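You operate a simulated robot arm through the tools that you are given. There is no shell and no other tool.

You run a simulated robot arm. Do the job below in one go: nothing can be reset, and whatever is moved stays where it is left.

JOB
Machine one refused to start: cure what its screen names, shine the plugs, free the posts, switch off.
Fine: one full run of SHINE as loaded, at 60 rpm with each post at 10 newtons; posts are freed only once the plate has stopped; end with drive and power off; leave the dial at 60.

The check looks at the end state, three seconds after you hand in, the way a careful person would. Anything else that was tipped, shoved, dropped, spilled or broken makes it a failure.

ROBOT AND FRAMES
A 7-joint arm with a two-finger parallel gripper, fixed in place. Base frame: the origin is on the floor under the middle of its stand, x ahead of it, y to its left, z up. Readings come in m, degrees, newtons and seconds.
It reaches about 0.966 m from its shoulder. Its first joint turns from -166.0 to 166.0 degrees. Payload 3.43 kg.
Tool frame: the origin (TCP) lies between the finger pads and is the grasp point; the fingertips stand 0.03 m ahead of it; z points along the fingers, y is the line along which they close. Largest opening 0.094 m; finger width 0.028, thickness 0.01; the body of the gripper, 0.05 by 0.096 m, starts 0.055 m behind the TCP.
Orientation is told as [roll, pitch, yaw] about the base's x, y, z axes, in that order, counted from this pose: with the fingers straight down and closing along the base's y, the tool's x points along the base's -x, its y along +y and its z along -z.

CONTROLS
- The arm moves only by the tool step_arm. Its argument "increments" is a list of rows, each a list of 7 numbers: the finger opening in cm, from 0 to 9.4, then the shift along the tool's x, y, z in cm, then the turn, a rotation vector about the tool's x, y, z in rad. In form: [[hand, dx, dy, dz, ax, ay, az], ...]. A call has 1 to 20 rows; each row shifts and turns the commanded pose from where the row before left it, along the tool's axes as they then stand. Rows are played at 5 a second. More than 0.05 m and 8.6 degrees between two rows, or a gripper value outside its range, and nothing of the call is played. A pose out of reach is approached as far as the arm can. The call stops where the force on the tool passes 40 N (or 10 N more than at its start, if that is more) or the arm is blocked; 0.2 s more then pass. Each finger travels about 0.045 m/s and halts on what it meets, pressing with about 43 N; the grip force reading is that of the motor and also rises with nothing between the fingers. The clock runs only during rows and for 0.2 s after the last one: add rows that do not move to give the fingers time. The reply holds the time, the measured pose of the TCP, the force on the tool along the base axes, the opening and the grip force, in the units named above and with some noise, with the torque about the TCP (base axes, N m) and any sound that the robot's microphone picked up, and new pictures: "show" is both (left out), scene, wrist or none.
- Cameras (640 x 400 px; columns grow to the right, rows downward): "scene" is fixed at [0.2176, -0.5012, 1.7557]; the picture's right is [0.39, -0.92, 0.00], its down [-0.75, -0.32, -0.58] and it looks along [0.53, 0.23, -0.82] (base axes); focal length 214 px, centre (320, 200). "wrist" rides on the gripper at [0.076, 0.014, -0.102] in the tool frame; the picture's right is [-0.18, 0.98, 0.00], its down [-0.75, -0.14, -0.64] and it looks along [-0.63, -0.12, 0.77] (tool axes); focal length 243 px, centre (320, 200).
- move_column(by): slides the trunk up (or, below 0, down) by that many m; the arm rides with it, the base frame stays. It gives what a move gives, with no picture.
- measure_at(camera, pixels): there is no depth. For up to 12 entries [column, row, z] of the newest picture of that camera ("zoom" is the newest enlarged one), the place [x, y] in the base frame at which the ray of that pixel passes the height z, good to about 0.002 m. It takes no simulated time.
- close_up(camera, box): a new picture of the part [left, top, right, bottom] of that camera's present view, enlarged. It takes no simulated time.
- close_job(): hands the job in; it is judged then, once.

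Leave the gripper open and the arm clear of the work at the hand-in unless told otherwise.

The tools are called after "Emit:" by a JSON object that holds its "name" and its "arguments". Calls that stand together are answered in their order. step_arm: Moves the arm, as the interface text tells. Its arguments: {"type":"object","properties":{"increments":{"type":"array","items":{"type":"array","items":{"type":"number"}}},"show":{"type":"string","enum":["both","scene","wrist","none"]}},"required":["increments"]} The other tools are called the same way: move_column (by) moves the trunk up or down; measure_at (camera, pixels) gives the place at which the rays of pixels pass given heights; close_up (camera, box) takes an enlarged picture of a part of a camera's view; close_job () hands the job in.

At the start:

```text
time_s: 0.0
ee_pos: [0.4957, -0.1309, 1.47]
ee_rot: [0.0, 0.0, 0.0]
contact_force: [0.2, 0.0, 0.8]
torque: [0.0, -0.01, 0.0]
gripper_width: 0.094
finger_force: 0.1
trunk travel left (down, up): [-0.425, 0.065]
```

scene: 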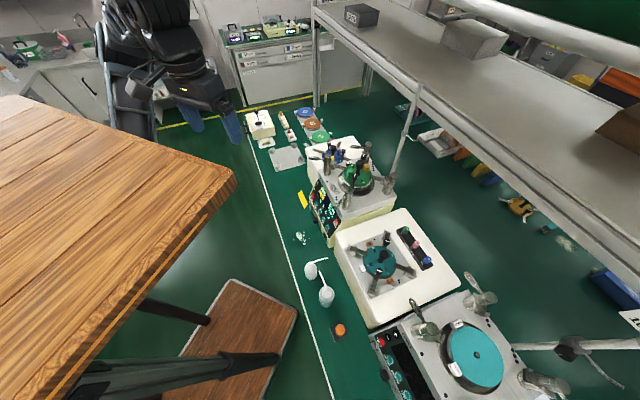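
wrist: 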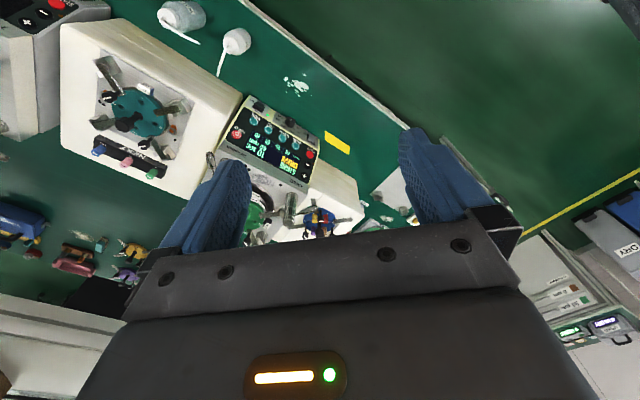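

I see a bench with polishing machines, discs and other items. I start with enlarged looks at the scene and the screen of the machine near the scene pixel (330,205) and wrist pixel (265,145).

Emit:
{"name": "close_up", "arguments": {"camera": "scene", "box": [290, 120, 410, 250]}}

Emit:
{"name": "close_up", "arguments": {"camera": "wrist", "box": [200, 80, 380, 250]}}

Emit:
{"name": "close_up", "arguments": {"camera": "scene", "box": [220, 80, 340, 200]}}

Emit:
{"name": "close_up", "arguments": {"camera": "scene", "box": [320, 200, 560, 400]}}

```text
3.08 times, centred on (350, 185) of scene
```

zoom: 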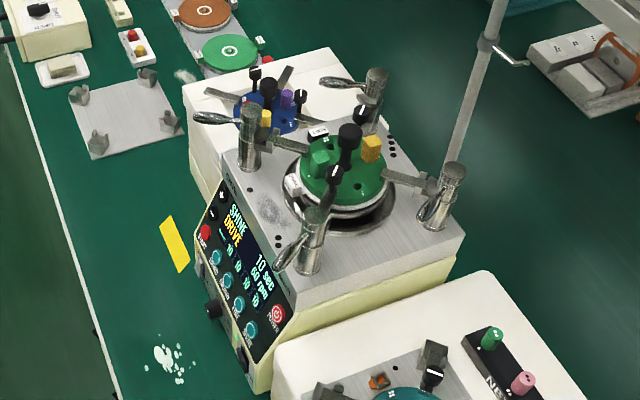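

```text
2.35 times, centred on (290, 165) of wrist
```

zoom: 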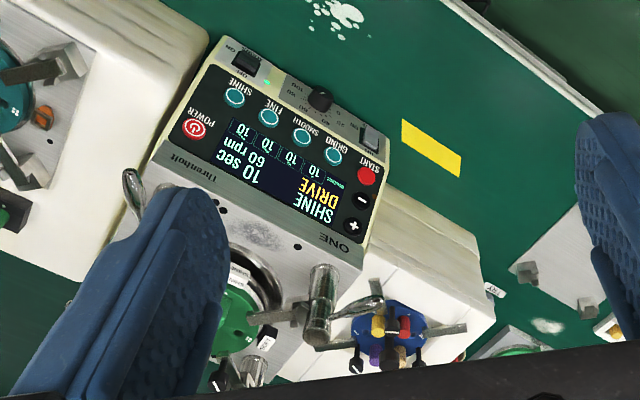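

```text
3.33 times, centred on (280, 140) of scene
```

zoom: 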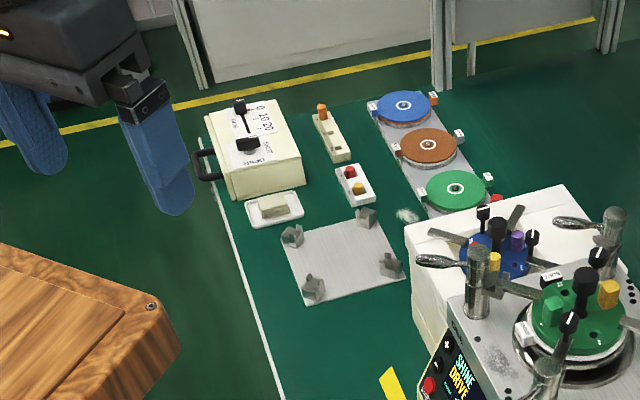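

```text
2.00 times, centred on (440, 300) of scene
```

zoom: 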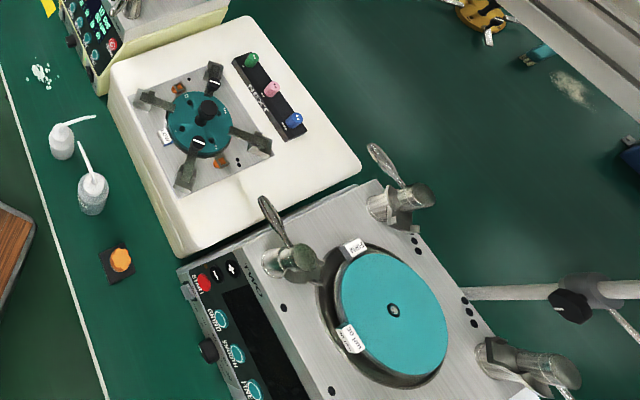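

The screen of machine one reads SHINE / DRIVE (yellow) / 10 sec / 60 rpm / 10 10 10 10. So DRIVE is what it lacks. I triangulate the POWER button, seen at scene (337,222) and wrist (237,134), to find heights.

Emit:
{"name": "measure_at", "arguments": {"camera": "scene", "pixels": [[337, 222.3, 0.8], [337, 222.3, 0.9], [337, 222.3, 1.0], [337, 222.3, 1.1], [313.5, 191.8, 0.9], [313.5, 191.8, 1.0]]}}

Emit:
{"name": "measure_at", "arguments": {"camera": "wrist", "pixels": [[236.8, 134.4, 0.8], [236.8, 134.4, 0.9], [236.8, 134.4, 1.0], [236.8, 134.4, 1.1], [310, 154, 0.9], [310, 154, 1.0]]}}

Emit:
{"name": "close_up", "arguments": {"camera": "wrist", "box": [220, 80, 330, 180]}}

Emit:
{"name": "close_up", "arguments": {"camera": "scene", "box": [305, 170, 350, 250]}}

Emit:
{"name": "close_up", "arguments": {"camera": "scene", "box": [310, 130, 400, 220]}}

```text
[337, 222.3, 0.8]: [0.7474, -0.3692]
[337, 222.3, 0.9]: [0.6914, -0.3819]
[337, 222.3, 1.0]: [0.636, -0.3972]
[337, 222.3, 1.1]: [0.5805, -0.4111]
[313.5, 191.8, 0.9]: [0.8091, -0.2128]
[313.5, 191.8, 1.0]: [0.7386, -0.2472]
```

```text
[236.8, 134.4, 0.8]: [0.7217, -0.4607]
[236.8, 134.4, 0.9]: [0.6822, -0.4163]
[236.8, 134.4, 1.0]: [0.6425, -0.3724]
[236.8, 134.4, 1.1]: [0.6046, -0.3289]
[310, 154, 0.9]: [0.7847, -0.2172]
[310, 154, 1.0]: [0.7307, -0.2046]
```

```text
4.00 times, centred on (275, 130) of wrist
```

zoom: 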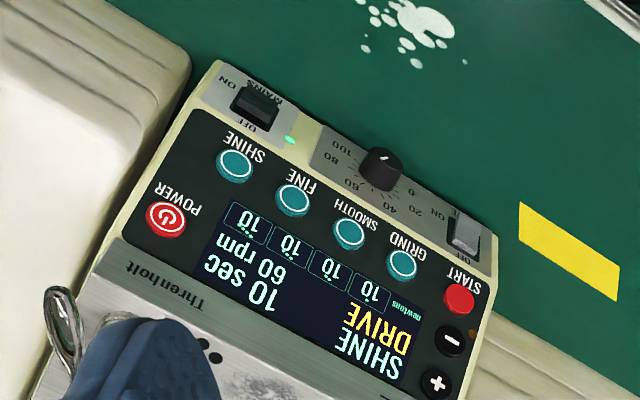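

```text
5.00 times, centred on (328, 210) of scene
```

zoom: 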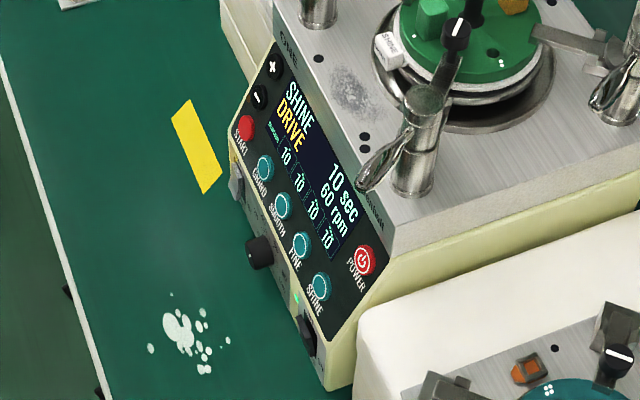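

```text
4.44 times, centred on (355, 175) of scene
```

zoom: 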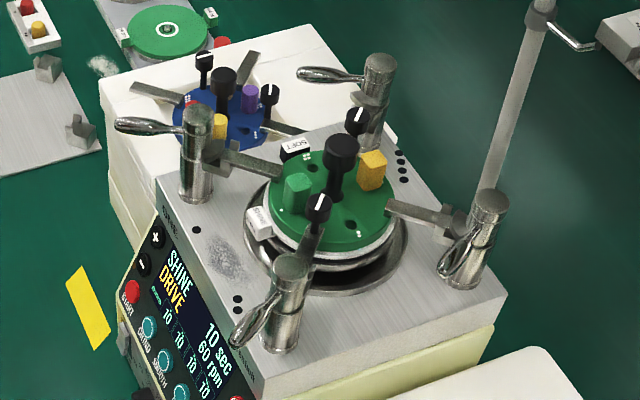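

The POWER button triangulates to about (0.663,-0.391,0.95). That is low for the arm, so I lower the trunk by 0.30 m. The hand stays over free space at (0.50,-0.13) and comes down to z≈1.17. Then I look again.

Emit:
{"name": "move_column", "arguments": {"by": -0.3}}

```text
time_s: 3.0
ee_pos: [0.4959, -0.1317, 1.17]
ee_rot: [0.1, -0.1, -0.1]
contact_force: [-0.3, 0.7, 0.4]
torque: [0.03, -0.02, -0.01]
gripper_width: 0.094
finger_force: 0.1
trunk travel left (down, up): [-0.125, 0.365]
```

Trunk is down, hand at z 1.17. Now I shift the hand about 14 cm toward −y and slightly down, to bring the panel of machine one into the wrist view.

Emit:
{"name": "step_arm", "arguments": {"increments": [[9.4, 0, -4, 0, 0, 0, 0], [9.4, 0, -4, 0.5, 0, 0, 0], [9.4, 0, -4, 0.5, 0, 0, 0], [9.4, 0, -2, 0, 0, 0, 0]], "show": "both"}}

```text
time_s: 4.0
ee_pos: [0.5045, -0.2674, 1.1578]
ee_rot: [-1.0, 2.4, 0.4]
contact_force: [-0.5, -0.5, -0.9]
torque: [-0.01, -0.02, -0.01]
gripper_width: 0.0939
finger_force: 0.1
trunk travel left (down, up): [-0.125, 0.365]
```

scene: 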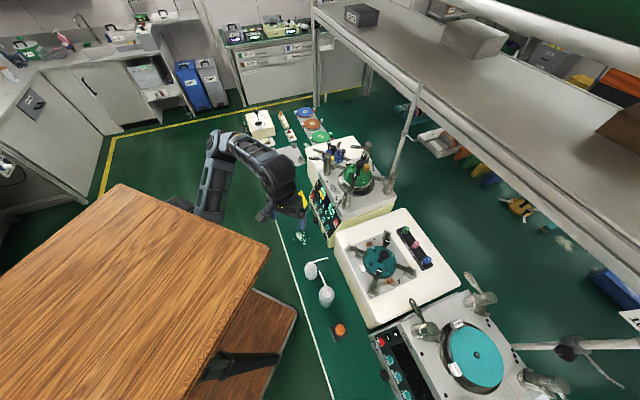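
wrist: 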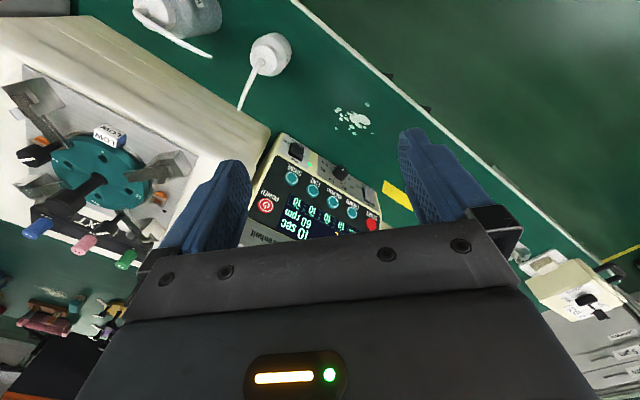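

The panel now sits at wrist (250-380,135-240). I take an enlarged picture of it to read labels, switches and dial.

Emit:
{"name": "close_up", "arguments": {"camera": "wrist", "box": [235, 125, 395, 245]}}

Emit:
{"name": "close_up", "arguments": {"camera": "scene", "box": [305, 130, 410, 200]}}

Emit:
{"name": "close_up", "arguments": {"camera": "wrist", "box": [280, 135, 340, 170]}}

Emit:
{"name": "close_up", "arguments": {"camera": "wrist", "box": [325, 155, 385, 190]}}

```text
3.33 times, centred on (315, 185) of wrist
```

zoom: 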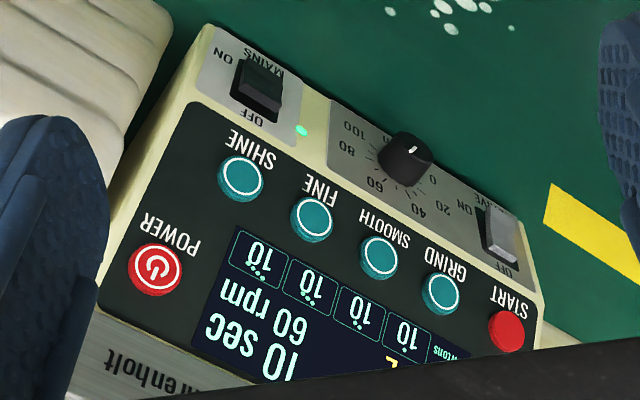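

```text
5.71 times, centred on (358, 165) of scene
```

zoom: 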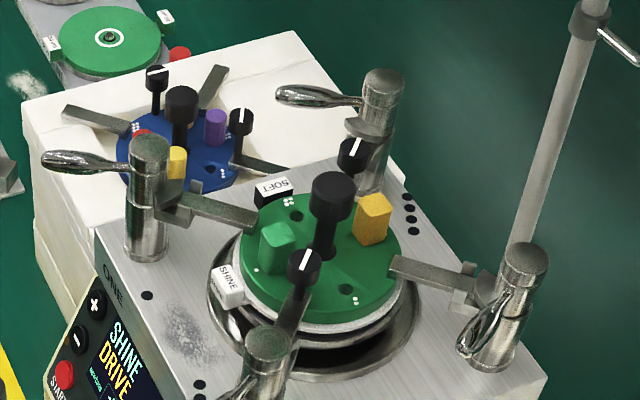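

```text
10.67 times, centred on (310, 152) of wrist
```

zoom: 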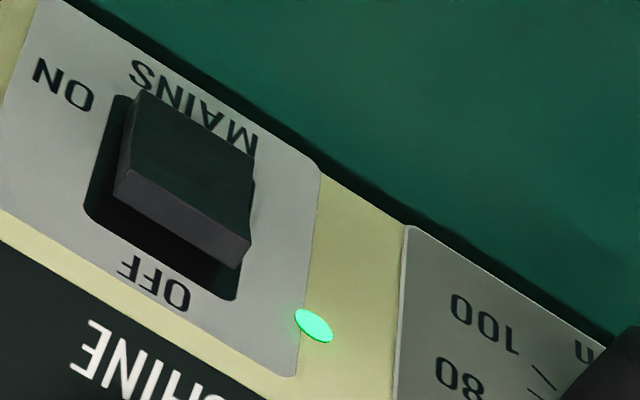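

```text
10.67 times, centred on (355, 172) of wrist
```

zoom: 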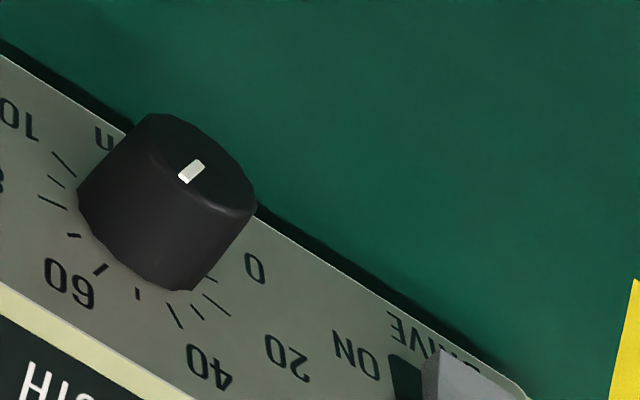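

Labels read: MAINS (black rocker, on, green LED), dial 0–100, DRIVE (grey rocker, beside START), and buttons START, GRIND, SMOOTH, FINE, SHINE, POWER. I triangulate several of these from both cameras.

Emit:
{"name": "measure_at", "arguments": {"camera": "wrist", "pixels": [[265.5, 205.4, 0.9], [265.5, 205.4, 1.0], [371.1, 224.3, 0.9], [371.1, 224.3, 1.0], [291.3, 178.1, 0.9], [291.3, 178.1, 1.0], [369, 195.5, 0.8], [369, 195.5, 0.9], [296.4, 151.1, 0.8], [296.4, 151.1, 0.9], [340.5, 171.5, 0.8], [340.5, 171.5, 0.9]]}}

Emit:
{"name": "measure_at", "arguments": {"camera": "scene", "pixels": [[336.8, 222.4, 0.9], [336.8, 222.4, 1.0], [313.2, 195.6, 0.9], [313.2, 195.6, 1.0], [327.8, 227.4, 0.9], [327.8, 227.4, 1.0], [311.4, 207.4, 0.8], [311.4, 207.4, 0.9], [325.4, 236.6, 0.8], [325.4, 236.6, 0.9], [316, 220.4, 0.8], [316, 220.4, 0.9]]}}

```text
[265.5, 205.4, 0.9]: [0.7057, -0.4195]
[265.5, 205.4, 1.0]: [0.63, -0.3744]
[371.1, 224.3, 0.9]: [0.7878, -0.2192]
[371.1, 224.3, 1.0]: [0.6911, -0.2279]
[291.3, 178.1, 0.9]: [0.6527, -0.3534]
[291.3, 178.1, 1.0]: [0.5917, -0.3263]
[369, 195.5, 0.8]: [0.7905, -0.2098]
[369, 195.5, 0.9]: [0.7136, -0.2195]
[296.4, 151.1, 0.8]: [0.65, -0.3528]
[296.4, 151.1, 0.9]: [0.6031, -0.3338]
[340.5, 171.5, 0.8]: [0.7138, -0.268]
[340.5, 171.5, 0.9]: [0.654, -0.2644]
```

```text
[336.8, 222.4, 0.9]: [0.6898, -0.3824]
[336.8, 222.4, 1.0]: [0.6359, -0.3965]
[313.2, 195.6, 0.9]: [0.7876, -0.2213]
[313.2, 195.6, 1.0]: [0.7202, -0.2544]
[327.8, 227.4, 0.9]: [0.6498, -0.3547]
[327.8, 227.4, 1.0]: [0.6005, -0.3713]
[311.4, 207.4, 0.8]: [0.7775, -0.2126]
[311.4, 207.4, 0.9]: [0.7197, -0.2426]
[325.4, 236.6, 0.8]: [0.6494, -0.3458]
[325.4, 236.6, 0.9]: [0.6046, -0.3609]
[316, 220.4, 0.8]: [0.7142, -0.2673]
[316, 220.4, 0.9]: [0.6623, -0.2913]
```

The front of machine one faces roughly direction (-0.69, +0.72), START is near (0.788,-0.220,0.90) and the DRIVE rocker is near (0.768,-0.216,0.82). Next I look at the posts from above: raise the hand 12 cm, then move forward about 20 cm, staying well above the posts.

Emit:
{"name": "step_arm", "arguments": {"increments": [[9.4, 0, 0, -4, 0, 0, 0], [9.4, 0, 0, -4, 0, 0, 0], [9.4, 0, 0, -4, 0, 0, 0], [9.4, -4, -1, -1, 0, 0, 0], [9.4, -4, -1, 0, 0, 0, 0], [9.4, -4, -1, 0, 0, 0, 0], [9.4, -4, -1, 0, 0, 0, 0], [9.4, -3, -1, 0, 0, 0, 0], [9.4, 0, 0, 0, 0, 0, 0]], "show": "both"}}

```text
time_s: 6.0
ee_pos: [0.6943, -0.3162, 1.1975]
ee_rot: [-0.8, 2.5, 0.2]
contact_force: [-0.9, 0.8, 1.7]
torque: [0.02, 0.03, 0.04]
gripper_width: 0.0941
finger_force: 0.1
out of reach, approached as far as the arm can: row 2, 3, 4, 5, 6, 7, 8
trunk travel left (down, up): [-0.125, 0.365]
```

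scene: 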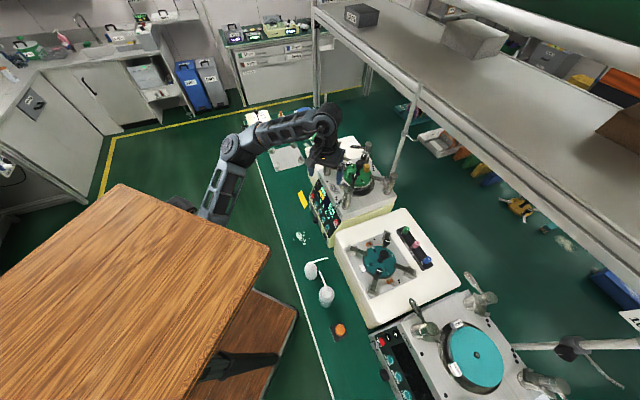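
wrist: 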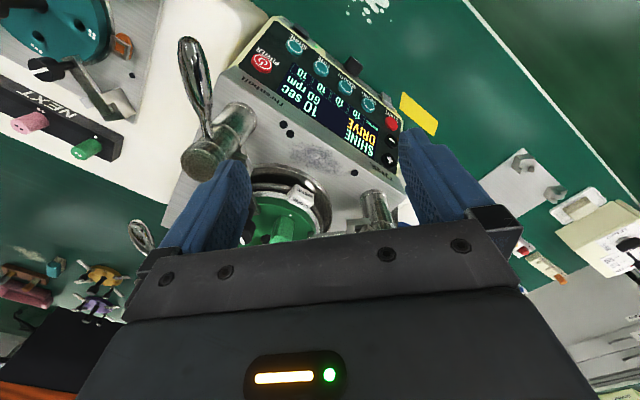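

The arm is at its reach limit going up, but the wrist view now shows the panel and two posts: one at wrist (225,140) with lever up-left, one at (378,205). I enlarge it.

Emit:
{"name": "close_up", "arguments": {"camera": "wrist", "box": [130, 10, 450, 250]}}

Emit:
{"name": "close_up", "arguments": {"camera": "wrist", "box": [240, 30, 420, 170]}}

Emit:
{"name": "close_up", "arguments": {"camera": "scene", "box": [400, 250, 600, 400]}}

```text
1.67 times, centred on (290, 130) of wrist
```

zoom: 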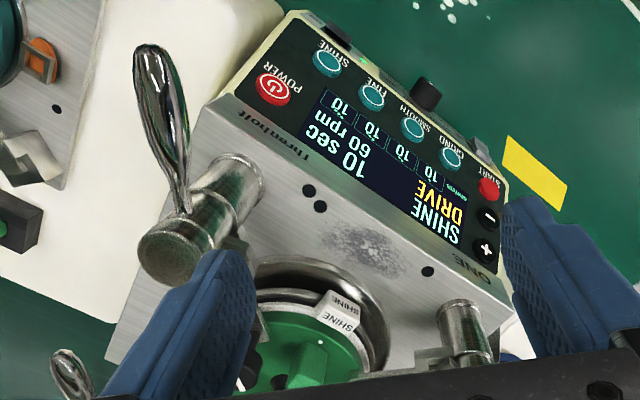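

```text
2.86 times, centred on (330, 100) of wrist
```

zoom: 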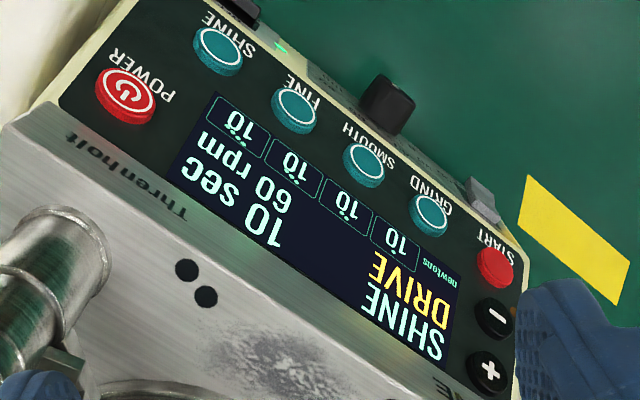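

```text
2.67 times, centred on (500, 325) of scene
```

zoom: 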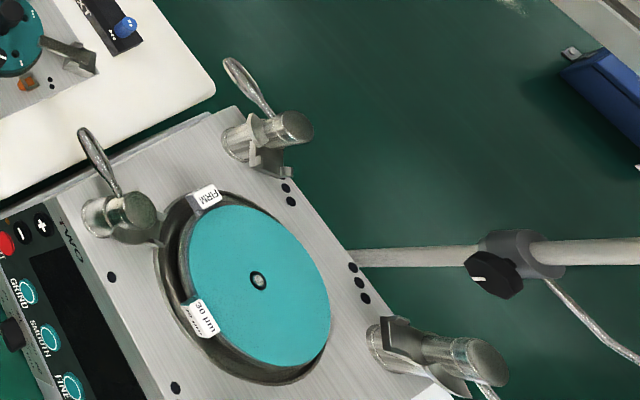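

All four boxes on the screen show 10 newtons. To learn how posts look when freed, I compare the posts of machine TWO and of machine ONE in closer pictures.

Emit:
{"name": "close_up", "arguments": {"camera": "scene", "box": [405, 265, 505, 330]}}

Emit:
{"name": "close_up", "arguments": {"camera": "scene", "box": [490, 330, 600, 400]}}

Emit:
{"name": "close_up", "arguments": {"camera": "scene", "box": [335, 230, 445, 300]}}

Emit:
{"name": "close_up", "arguments": {"camera": "scene", "box": [330, 140, 410, 220]}}

```text
6.15 times, centred on (455, 298) of scene
```

zoom: 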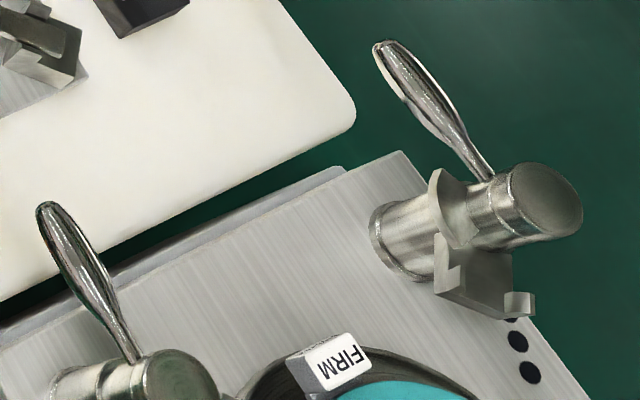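

```text
5.71 times, centred on (545, 365) of scene
```

zoom: 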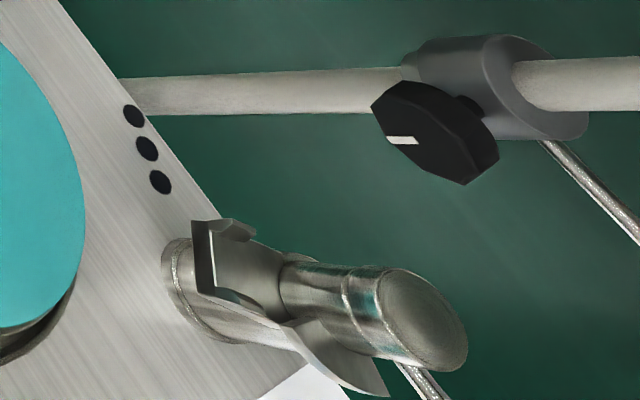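

```text
5.71 times, centred on (390, 265) of scene
```

zoom: 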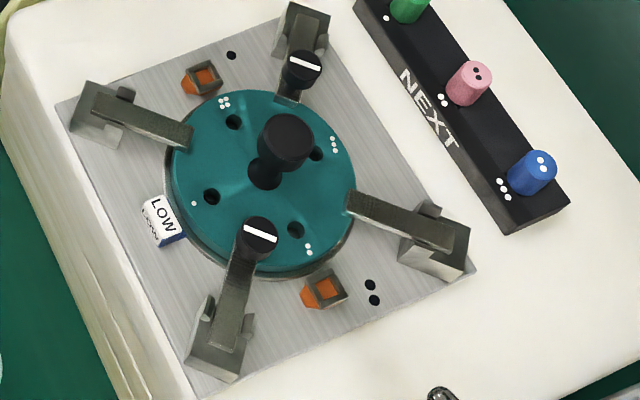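

```text
5.00 times, centred on (370, 180) of scene
```

zoom: 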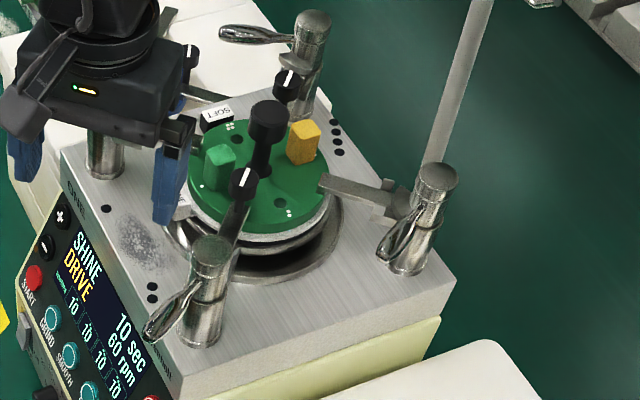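

Machine TWO's levers (free) point differently about the post's axis than machine ONE's: they swing horizontally. I triangulate ONE's nearest right-hand post top and lever tip, seen at wrist (200,160)/(188,43) and scene (348,190)/(337,207), along with lever directions on TWO.

Emit:
{"name": "measure_at", "arguments": {"camera": "wrist", "pixels": [[200.2, 160, 1.0], [200.2, 160, 1.1], [188.2, 43.2, 1.0], [188.2, 43.2, 1.1]]}}

Emit:
{"name": "measure_at", "arguments": {"camera": "scene", "pixels": [[348.4, 190, 1.0], [348.4, 190, 1.1], [337, 207, 1.0], [337, 207, 1.1], [327.9, 156.2, 1.0], [327.9, 156.2, 1.1]]}}

```text
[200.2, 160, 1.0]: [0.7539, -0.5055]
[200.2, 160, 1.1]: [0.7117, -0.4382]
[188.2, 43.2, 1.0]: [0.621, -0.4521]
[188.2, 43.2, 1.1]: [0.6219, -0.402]
```

```text
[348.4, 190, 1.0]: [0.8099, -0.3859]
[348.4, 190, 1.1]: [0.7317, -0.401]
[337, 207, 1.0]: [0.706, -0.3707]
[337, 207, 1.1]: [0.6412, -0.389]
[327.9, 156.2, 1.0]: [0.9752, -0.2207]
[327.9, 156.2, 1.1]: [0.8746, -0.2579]
```

Post tops are near z 1.145 and lever tips near z 1.12. I now measure the lever directions of all posts on ONE and on TWO at those heights.

Emit:
{"name": "measure_at", "arguments": {"camera": "scene", "pixels": [[327.9, 156.2, 1.145], [309.8, 158, 1.119], [369, 144, 1.145], [351, 146.6, 1.119], [393.9, 174.6, 1.145], [382.9, 191.6, 1.119], [348.4, 190, 1.145], [337, 207, 1.119], [491.6, 298, 1.145], [464.4, 272.8, 1.119], [432.2, 328, 1.145], [410.3, 298.8, 1.119]]}}

Emit:
{"name": "close_up", "arguments": {"camera": "scene", "box": [540, 330, 640, 400]}}

```text
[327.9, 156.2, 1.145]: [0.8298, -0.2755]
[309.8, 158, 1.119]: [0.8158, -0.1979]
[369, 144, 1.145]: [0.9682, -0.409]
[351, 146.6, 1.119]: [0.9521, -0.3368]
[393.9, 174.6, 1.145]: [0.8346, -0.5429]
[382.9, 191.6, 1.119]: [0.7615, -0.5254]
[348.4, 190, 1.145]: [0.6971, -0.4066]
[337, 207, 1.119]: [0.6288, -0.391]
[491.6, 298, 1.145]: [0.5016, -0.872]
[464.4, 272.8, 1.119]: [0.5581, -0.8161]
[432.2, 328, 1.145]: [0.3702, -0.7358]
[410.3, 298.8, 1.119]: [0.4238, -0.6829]
```

```text
5.71 times, centred on (590, 365) of scene
```

zoom: 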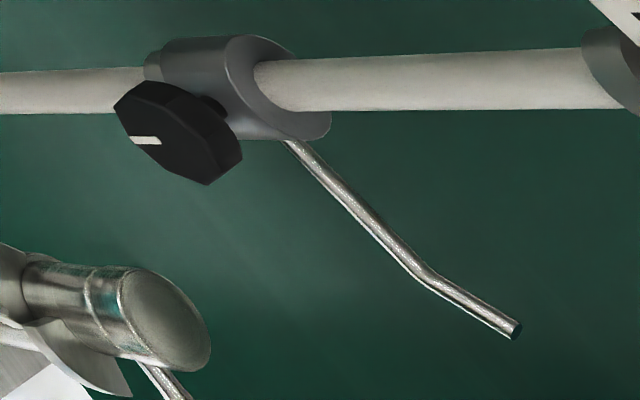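

On ONE the left levers point at about 101° and the right ones at about 167°. On TWO the free left levers point at about 44.6°, straight out to the side. So freeing a post means swinging its lever outward by about 57°. First comes DRIVE. I move the hand back to the free space in front of machine one, about (0.65,-0.13), staying above the posts.

Emit:
{"name": "step_arm", "arguments": {"increments": [[9.4, 1, 4, 1, 0, 0, 0], [9.4, 1, 4, 1, 0, 0, 0], [9.4, 1, 4, 1, 0, 0, 0], [9.4, 1, 4, 1, 0, 0, 0], [9.4, 0, 3, 1, 0, 0, 0], [9.4, 0, 0, 0, 0, 0, 0]], "show": "none"}}

```text
time_s: 7.3
ee_pos: [0.6114, -0.1927, 1.166]
ee_rot: [0.3, -0.6, -10.6]
contact_force: [-0.1, -0.2, 0.1]
torque: [-0.06, 0.01, -0.02]
gripper_width: 0.094
finger_force: 0.0
trunk travel left (down, up): [-0.125, 0.365]
stopped in row 6: the arm was blocked; the commanded pose is now the measured one
```

The arm reports being blocked with no force on the tool, so something other than the hand may be touching. I look at the scene before moving on.

Emit:
{"name": "close_up", "arguments": {"camera": "scene", "box": [120, 60, 400, 260]}}

Emit:
{"name": "close_up", "arguments": {"camera": "wrist", "box": [0, 0, 640, 400]}}

```text
2.00 times, centred on (260, 160) of scene
```

zoom: 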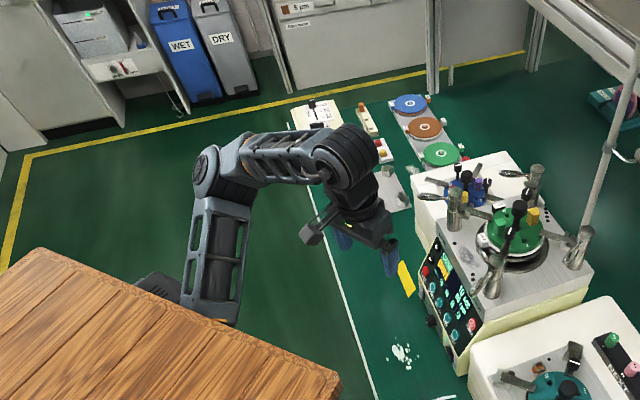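

```text
1.00 times, centred on (320, 200) of wrist (not enlarged: the box is as wide or as high as the picture)
```

zoom: 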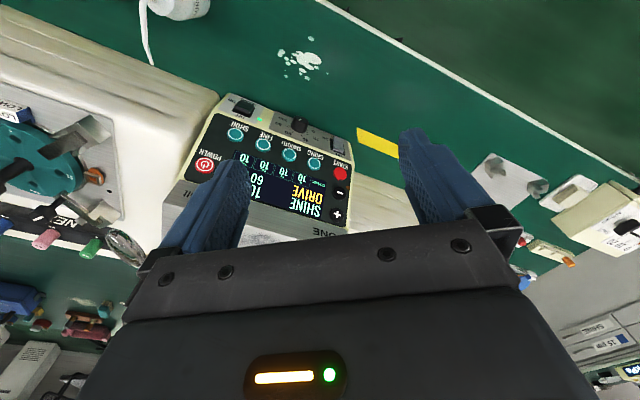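

The desk edge (top z≈1.206, x≤0.372) belongs to the robot's own stand. The hand is now at (0.611,-0.193,1.166), yaw -10.6. I turn the hand toward the panel's facing direction (about 36° more about the tool's z) and watch whether it follows.

Emit:
{"name": "step_arm", "arguments": {"increments": [[9.4, 0, 0, 0, 0, 0, 0.125], [9.4, 0, 0, 0, 0, 0, 0.125], [9.4, 0, 0, 0, 0, 0, 0.125], [9.4, 0, 0, 0, 0, 0, 0.125], [9.4, 0, 0, 0, 0, 0, 0.125], [9.4, 0, 0, 0, 0, 0, 0]], "show": "none"}}

```text
time_s: 8.7
ee_pos: [0.6125, -0.1921, 1.1654]
ee_rot: [0.6, -0.2, -46.6]
contact_force: [0.3, -0.5, 0.5]
torque: [0.01, 0.01, 0.02]
gripper_width: 0.094
finger_force: 0.1
trunk travel left (down, up): [-0.125, 0.365]
```

The hand is turned to yaw −46.6. Now I slide it 10 cm along the panel (tool +y) and 8 cm down, staying about 14 cm in front of the panel.

Emit:
{"name": "step_arm", "arguments": {"increments": [[9.4, 0, 3.5, 2, 0, 0, 0], [9.4, 0, 3.5, 3, 0, 0, 0], [9.4, 0, 3.5, 3, 0, 0, 0], [9.4, 0, 0, 0, 0, 0, 0]], "show": "none"}}

```text
time_s: 9.4
ee_pos: [0.6507, -0.1909, 1.103]
ee_rot: [0.6, -0.4, -56.0]
contact_force: [-0.9, -0.5, 0.1]
torque: [-0.02, 0.03, 0.0]
gripper_width: 0.0941
finger_force: 0.0
trunk travel left (down, up): [-0.125, 0.365]
stopped in row 3: the arm was blocked; the commanded pose is now the measured one
```

Blocked again when going toward +y. I look at the arm in the scene picture to find what holds it.

Emit:
{"name": "close_up", "arguments": {"camera": "scene", "box": [130, 100, 330, 240]}}

```text
2.86 times, centred on (230, 170) of scene
```

zoom: 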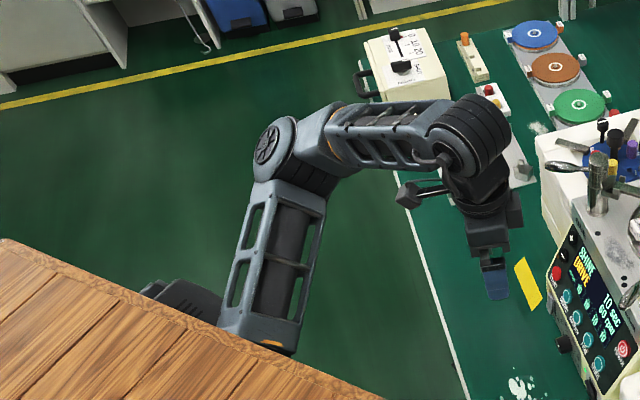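

The upper arm comes out from under the desk edge (zoom about (270,340)), and the desk seems to stop it when the hand is high and close. So I raise the trunk by 0.25 m, so that the arm can reach down and forward instead.

Emit:
{"name": "move_column", "arguments": {"by": 0.25}}

```text
time_s: 12.0
ee_pos: [0.6515, -0.1927, 1.3513]
ee_rot: [0.3, -0.3, -55.9]
contact_force: [-0.8, -0.5, 0.0]
torque: [0.03, -0.02, 0.02]
gripper_width: 0.0939
finger_force: 0.1
trunk travel left (down, up): [-0.375, 0.115]
```

Now I lower the hand 20 cm with the arm and correct the yaw back toward −46.5.

Emit:
{"name": "step_arm", "arguments": {"increments": [[9.4, 0, 0, 4, 0, 0, -0.04], [9.4, 0, 0, 4, 0, 0, -0.04], [9.4, 0, 0, 4, 0, 0, -0.04], [9.4, 0, 0, 4, 0, 0, -0.044], [9.4, 0, 0, 4, 0, 0, 0], [9.4, 0, 0, 0, 0, 0, 0]], "show": "none"}}

```text
time_s: 13.4
ee_pos: [0.6538, -0.1906, 1.151]
ee_rot: [0.3, -0.3, -46.2]
contact_force: [0.7, 0.7, 0.2]
torque: [0.0, 0.0, -0.01]
gripper_width: 0.0936
finger_force: 0.1
trunk travel left (down, up): [-0.375, 0.115]
```

Good, it followed. Now slide toward the START end of the panel: tool y +7.8, x +1.5, and down 10 cm in total, still about 14 cm off the panel.

Emit:
{"name": "step_arm", "arguments": {"increments": [[9.4, 0.5, 2.6, 3, 0, 0, 0], [9.4, 0.5, 2.6, 3, 0, 0, 0], [9.4, 0.5, 2.6, 4, 0, 0, 0], [9.4, 0, 0, 0, 0, 0, 0]], "show": "none"}}

```text
time_s: 14.4
ee_pos: [0.7025, -0.1253, 1.0521]
ee_rot: [0.4, -0.4, -46.3]
contact_force: [-0.3, 1.4, 1.1]
torque: [-0.02, 0.0, 0.01]
gripper_width: 0.094
finger_force: 0.0
trunk travel left (down, up): [-0.375, 0.115]
```

Position reached. Now I tilt the hand toward the panel (about the tool's y, negative), 4 rows of 0.15 rad first.

Emit:
{"name": "step_arm", "arguments": {"increments": [[9.4, 0, 0, 0, 0, -0.15, 0], [9.4, 0, 0, 0, 0, -0.15, 0], [9.4, 0, 0, 0, 0, -0.15, 0], [9.4, 0, 0, 0, 0, -0.15, 0], [9.4, 0, 0, 0, 0, 0, 0]], "show": "both"}}

```text
time_s: 15.6
ee_pos: [0.7004, -0.1255, 1.0513]
ee_rot: [0.3, -34.8, -46.5]
contact_force: [1.0, -0.6, -0.6]
torque: [0.02, 0.01, -0.01]
gripper_width: 0.0943
finger_force: 0.0
trunk travel left (down, up): [-0.375, 0.115]
```

scene: 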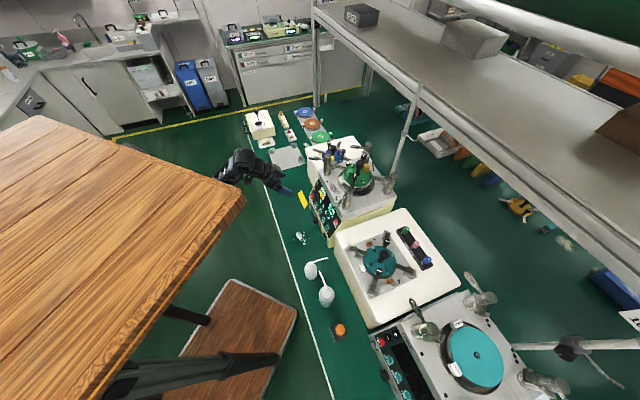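
wrist: 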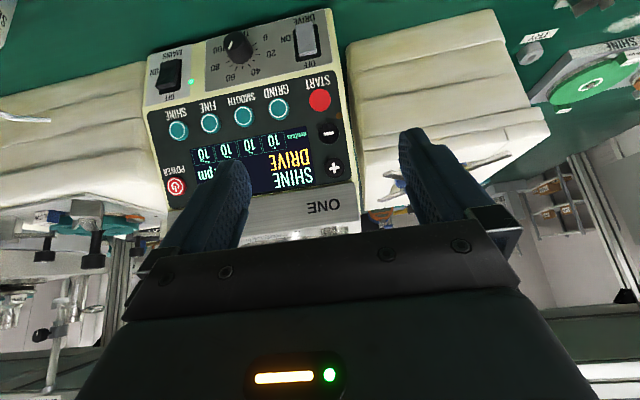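

Now the wrist camera looks straight at the panel (upside down), at wrist (145-360,10-230). I enlarge it to read the switches.

Emit:
{"name": "close_up", "arguments": {"camera": "wrist", "box": [140, 5, 350, 135]}}

Emit:
{"name": "close_up", "arguments": {"camera": "wrist", "box": [200, 5, 350, 100]}}

```text
3.05 times, centred on (245, 70) of wrist
```

zoom: 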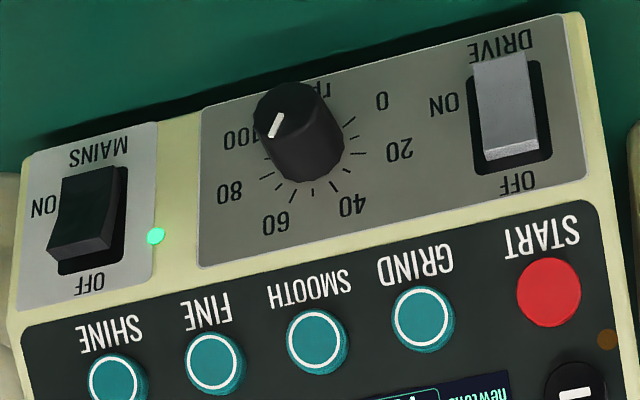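

```text
4.21 times, centred on (275, 52) of wrist
```

zoom: 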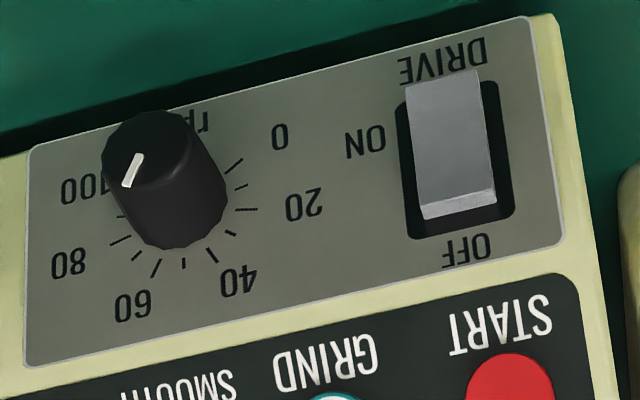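

DRIVE's rocker (light grey, wrist (308,42)) is pushed in at its OFF end (top of the machine), and its lower end stands out. MAINS is the reverse, being ON. The dial points at 60. I measure rays of START, SHINE, POWER and the DRIVE rocker from this view to fix their 3D places.

Emit:
{"name": "measure_at", "arguments": {"camera": "wrist", "pixels": [[320.1, 100.2, 0.88], [320.1, 100.2, 0.92], [178.8, 130.7, 0.88], [178.8, 130.7, 0.92], [175, 186, 0.93], [175, 186, 0.97], [308.3, 42.5, 0.8], [308.3, 42.5, 0.84], [304.2, 27.1, 0.8], [304.2, 27.1, 0.84], [334, 167, 0.93], [334, 167, 0.97]]}}

Emit:
{"name": "close_up", "arguments": {"camera": "scene", "box": [300, 170, 350, 250]}}

```text
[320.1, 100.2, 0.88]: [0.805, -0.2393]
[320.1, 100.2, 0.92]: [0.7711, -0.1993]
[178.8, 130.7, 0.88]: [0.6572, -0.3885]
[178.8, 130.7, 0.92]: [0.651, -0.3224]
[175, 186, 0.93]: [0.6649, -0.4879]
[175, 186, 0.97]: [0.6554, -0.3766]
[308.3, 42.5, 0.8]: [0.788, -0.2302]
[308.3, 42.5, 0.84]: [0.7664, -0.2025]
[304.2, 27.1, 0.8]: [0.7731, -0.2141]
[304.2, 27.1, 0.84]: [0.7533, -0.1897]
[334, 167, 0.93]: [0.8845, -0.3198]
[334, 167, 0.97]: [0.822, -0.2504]
```

```text
5.00 times, centred on (325, 210) of scene
```

zoom: 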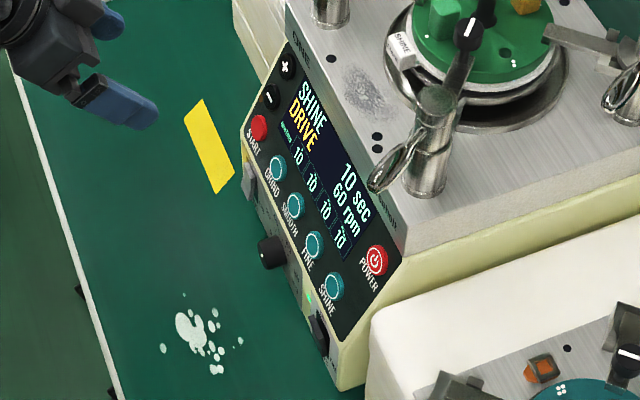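

START is at (0.789,-0.221,0.8985), SHINE at (0.652,-0.355,0.90), POWER at (0.656,-0.3915,0.965). The panel leans back about 23° from vertical. DRIVE's rocker centre is about (0.777,-0.2155,0.82). I check the machine's foot and the bench height before going low.

Emit:
{"name": "measure_at", "arguments": {"camera": "wrist", "pixels": [[328.6, 8.4, 0.76], [328.6, 8.4, 0.8], [308.3, 42.5, 0.82], [304.2, 27.1, 0.81], [239, 47, 0.82], [171, 75, 0.82]]}}

Emit:
{"name": "measure_at", "arguments": {"camera": "scene", "pixels": [[333, 247, 0.75], [333, 247, 0.8], [302.6, 199, 0.75], [302.6, 199, 0.8], [266, 180, 0.75], [266, 180, 0.8]]}}

Emit:
{"name": "close_up", "arguments": {"camera": "scene", "box": [240, 150, 340, 220]}}

```text
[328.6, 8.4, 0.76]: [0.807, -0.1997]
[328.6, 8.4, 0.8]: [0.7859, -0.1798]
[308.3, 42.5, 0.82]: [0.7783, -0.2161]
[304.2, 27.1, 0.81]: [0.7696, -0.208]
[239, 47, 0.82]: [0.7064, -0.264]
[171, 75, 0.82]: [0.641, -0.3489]
```

```text
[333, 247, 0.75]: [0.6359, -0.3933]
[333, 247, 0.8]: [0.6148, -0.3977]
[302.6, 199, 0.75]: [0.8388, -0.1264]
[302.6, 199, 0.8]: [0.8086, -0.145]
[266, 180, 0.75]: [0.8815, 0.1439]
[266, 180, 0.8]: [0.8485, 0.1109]
```

```text
5.71 times, centred on (290, 185) of scene
```

zoom: 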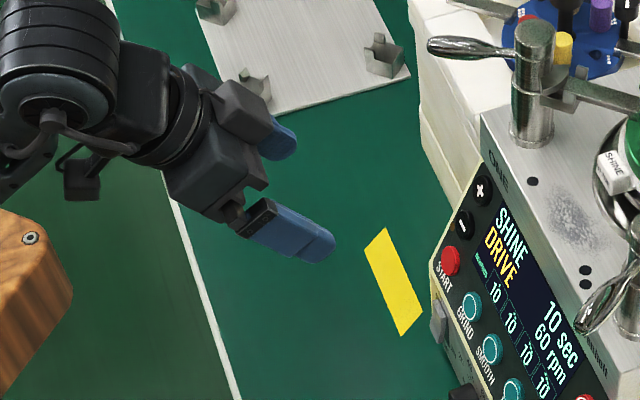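

The machine's foot is at z≈0.774, the bench just below, and the bench front edge is about 18 cm in front of the machine. I close the fingers, tilt 15° more (to about 50° from vertical) and check.

Emit:
{"name": "step_arm", "arguments": {"increments": [[0, 0, 0, 0, 0, -0.133, 0], [0, 0, 0, 0, 0, -0.133, 0], [0, 0, 0, 0, 0, 0, 0], [0, 0, 0, 0, 0, 0, 0], [0, 0, 0, 0, 0, 0, 0], [0, 0, 0, 0, 0, 0, 0]], "show": "wrist"}}

```text
time_s: 17.0
ee_pos: [0.6998, -0.1256, 1.053]
ee_rot: [0.5, -50.0, -46.6]
contact_force: [-0.2, 0.4, -0.1]
torque: [0.02, -0.04, 0.0]
gripper_width: 0.0002
finger_force: 26.6
trunk travel left (down, up): [-0.375, 0.115]
```

wrist: 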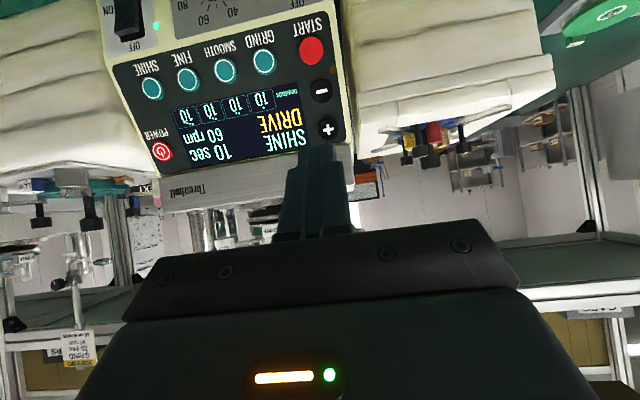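

Fingers are closed, with tips at wrist (322,145). Now I go down in front of the DRIVE rocker, stopping about 2.5 cm short of it.

Emit:
{"name": "step_arm", "arguments": {"increments": [[0, 2.44, -0.14, 3.2, 0, 0, 0], [0, 2.44, -0.14, 3.2, 0, 0, 0], [0, 2.44, -0.14, 3.2, 0, 0, 0], [0, 2.44, -0.14, 3.2, 0, 0, 0], [0, 2.44, -0.14, 3.2, 0, 0, 0], [0, 2.44, -0.14, 3.2, 0, 0, 0], [0, 0, 0, 0, 0, 0, 0]], "show": "both"}}

```text
time_s: 18.6
ee_pos: [0.7295, -0.1673, 0.8163]
ee_rot: [0.5, -49.9, -46.6]
contact_force: [-0.2, 0.3, 0.5]
torque: [0.0, -0.02, 0.03]
gripper_width: 0.0
finger_force: 32.7
trunk travel left (down, up): [-0.375, 0.115]
```

scene: 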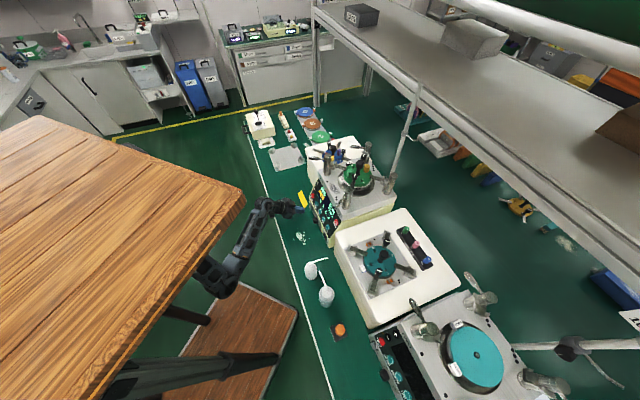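
wrist: 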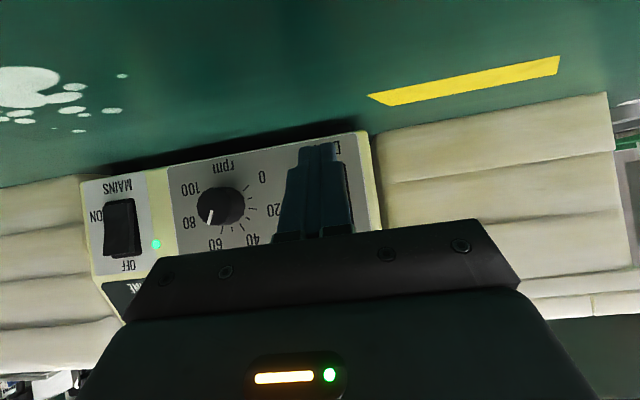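

The fingertips (wrist (318,145)) cover the DRIVE rocker. I enlarge to check alignment.

Emit:
{"name": "close_up", "arguments": {"camera": "wrist", "box": [230, 110, 400, 250]}}

Emit:
{"name": "close_up", "arguments": {"camera": "scene", "box": [270, 170, 350, 240]}}

```text
2.86 times, centred on (315, 180) of wrist
```

zoom: 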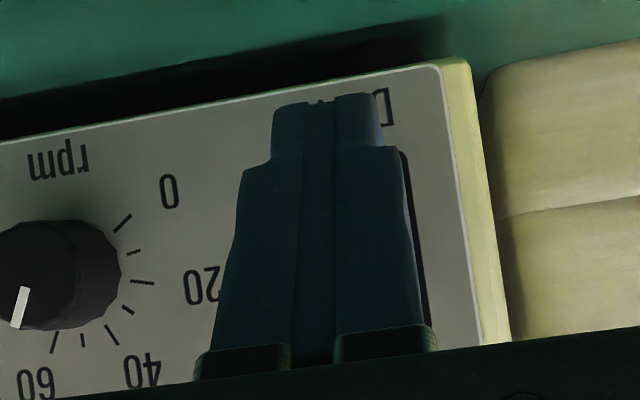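

```text
5.71 times, centred on (310, 205) of scene
```

zoom: 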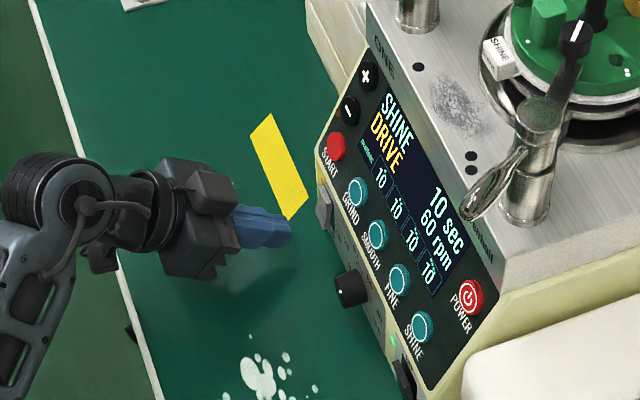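

Alignment is good: the fingertip is at u≈0.403, the same as the rocker's centre, and its leading edge is at z≈0.808. I lower 4 mm to press the rocker's lower half, then advance toward the machine 2 cm plus small steps.

Emit:
{"name": "step_arm", "arguments": {"increments": [[0, 0.306, 0, 0.257, 0, 0, 0], [0, -0.643, 0, 0.766, 0, 0, 0], [0, -0.643, 0, 0.766, 0, 0, 0], [0, -0.2, 0, 0.24, 0, 0, 0], [0, -0.2, 0, 0.24, 0, 0, 0], [0, 0, 0, 0, 0, 0, 0]], "show": "both"}}

```text
time_s: 20.0
ee_pos: [0.7494, -0.1855, 0.8133]
ee_rot: [0.5, -50.1, -46.6]
contact_force: [-0.4, 0.0, 0.3]
torque: [0.01, 0.01, 0.0]
gripper_width: 0.0
finger_force: 32.9
trunk travel left (down, up): [-0.375, 0.115]
```

scene: 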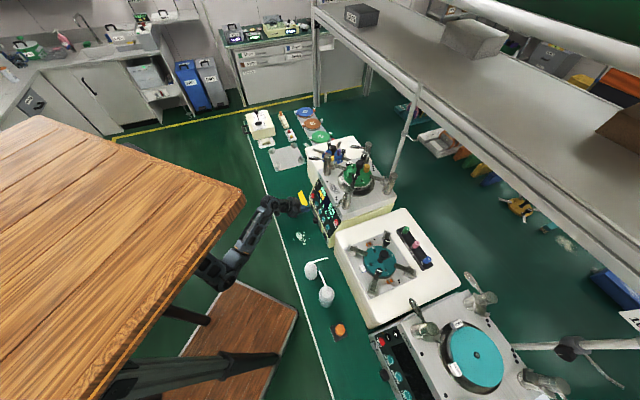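
wrist: 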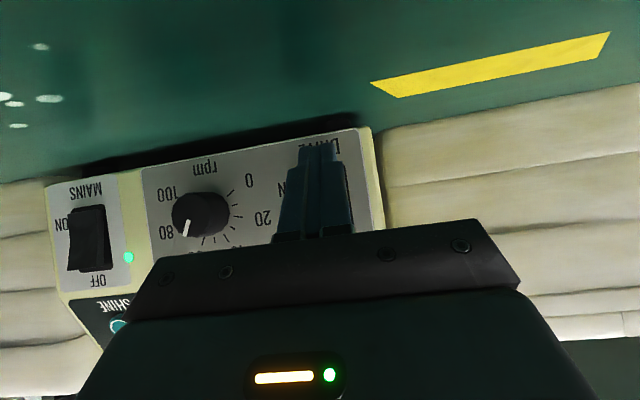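

No contact yet (leading edge at n≈−0.690). I keep advancing in 3 mm steps.

Emit:
{"name": "step_arm", "arguments": {"increments": [[0, -0.193, 0, 0.23, 0, 0, 0], [0, -0.193, 0, 0.23, 0, 0, 0], [0, -0.193, 0, 0.23, 0, 0, 0], [0, 0, 0, 0, 0, 0, 0]], "show": "both"}}

```text
time_s: 20.4
ee_pos: [0.7507, -0.1867, 0.812]
ee_rot: [0.4, -49.5, -46.6]
contact_force: [-15.7, 11.4, 6.0]
torque: [-0.01, 0.02, -0.06]
gripper_width: 0.0
finger_force: 33.0
trunk travel left (down, up): [-0.375, 0.115]
stopped in row 2: the force on the tool passed its limit at 48 N (the readings are from after the stop); the commanded pose is now the measured one
```

scene: 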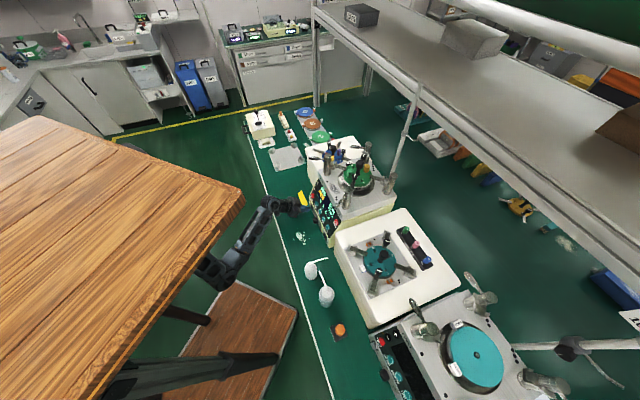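
wrist: 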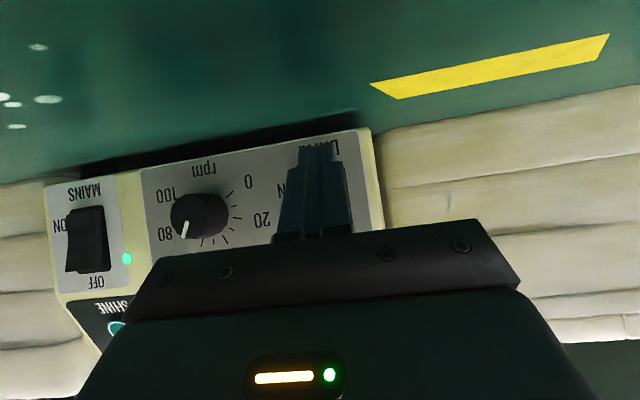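

The tool met a firm resistance of 48 N. I check the screen and rocker to see whether it flipped.

Emit:
{"name": "close_up", "arguments": {"camera": "scene", "box": [290, 170, 350, 240]}}

Emit:
{"name": "close_up", "arguments": {"camera": "wrist", "box": [230, 110, 400, 250]}}

```text
5.71 times, centred on (320, 205) of scene
```

zoom: 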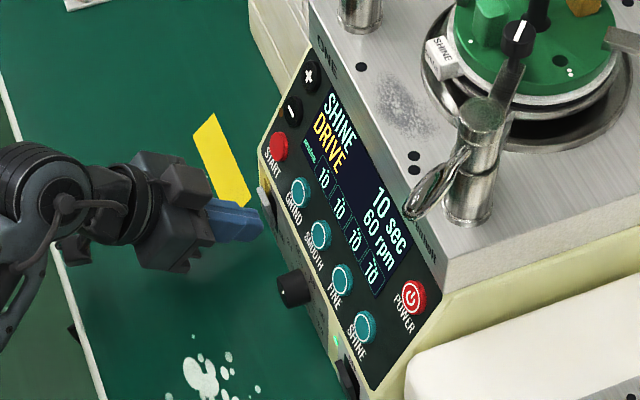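

```text
2.86 times, centred on (315, 180) of wrist
```

zoom: 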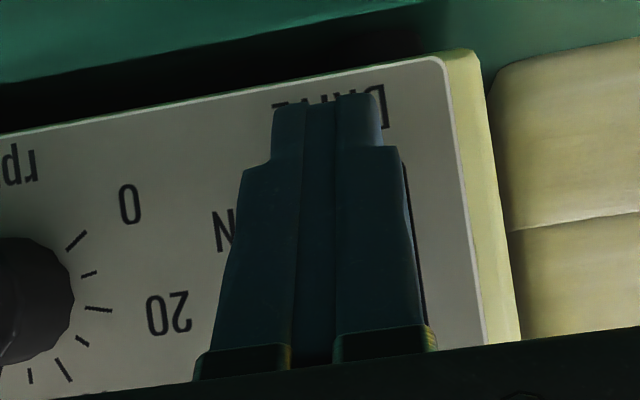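

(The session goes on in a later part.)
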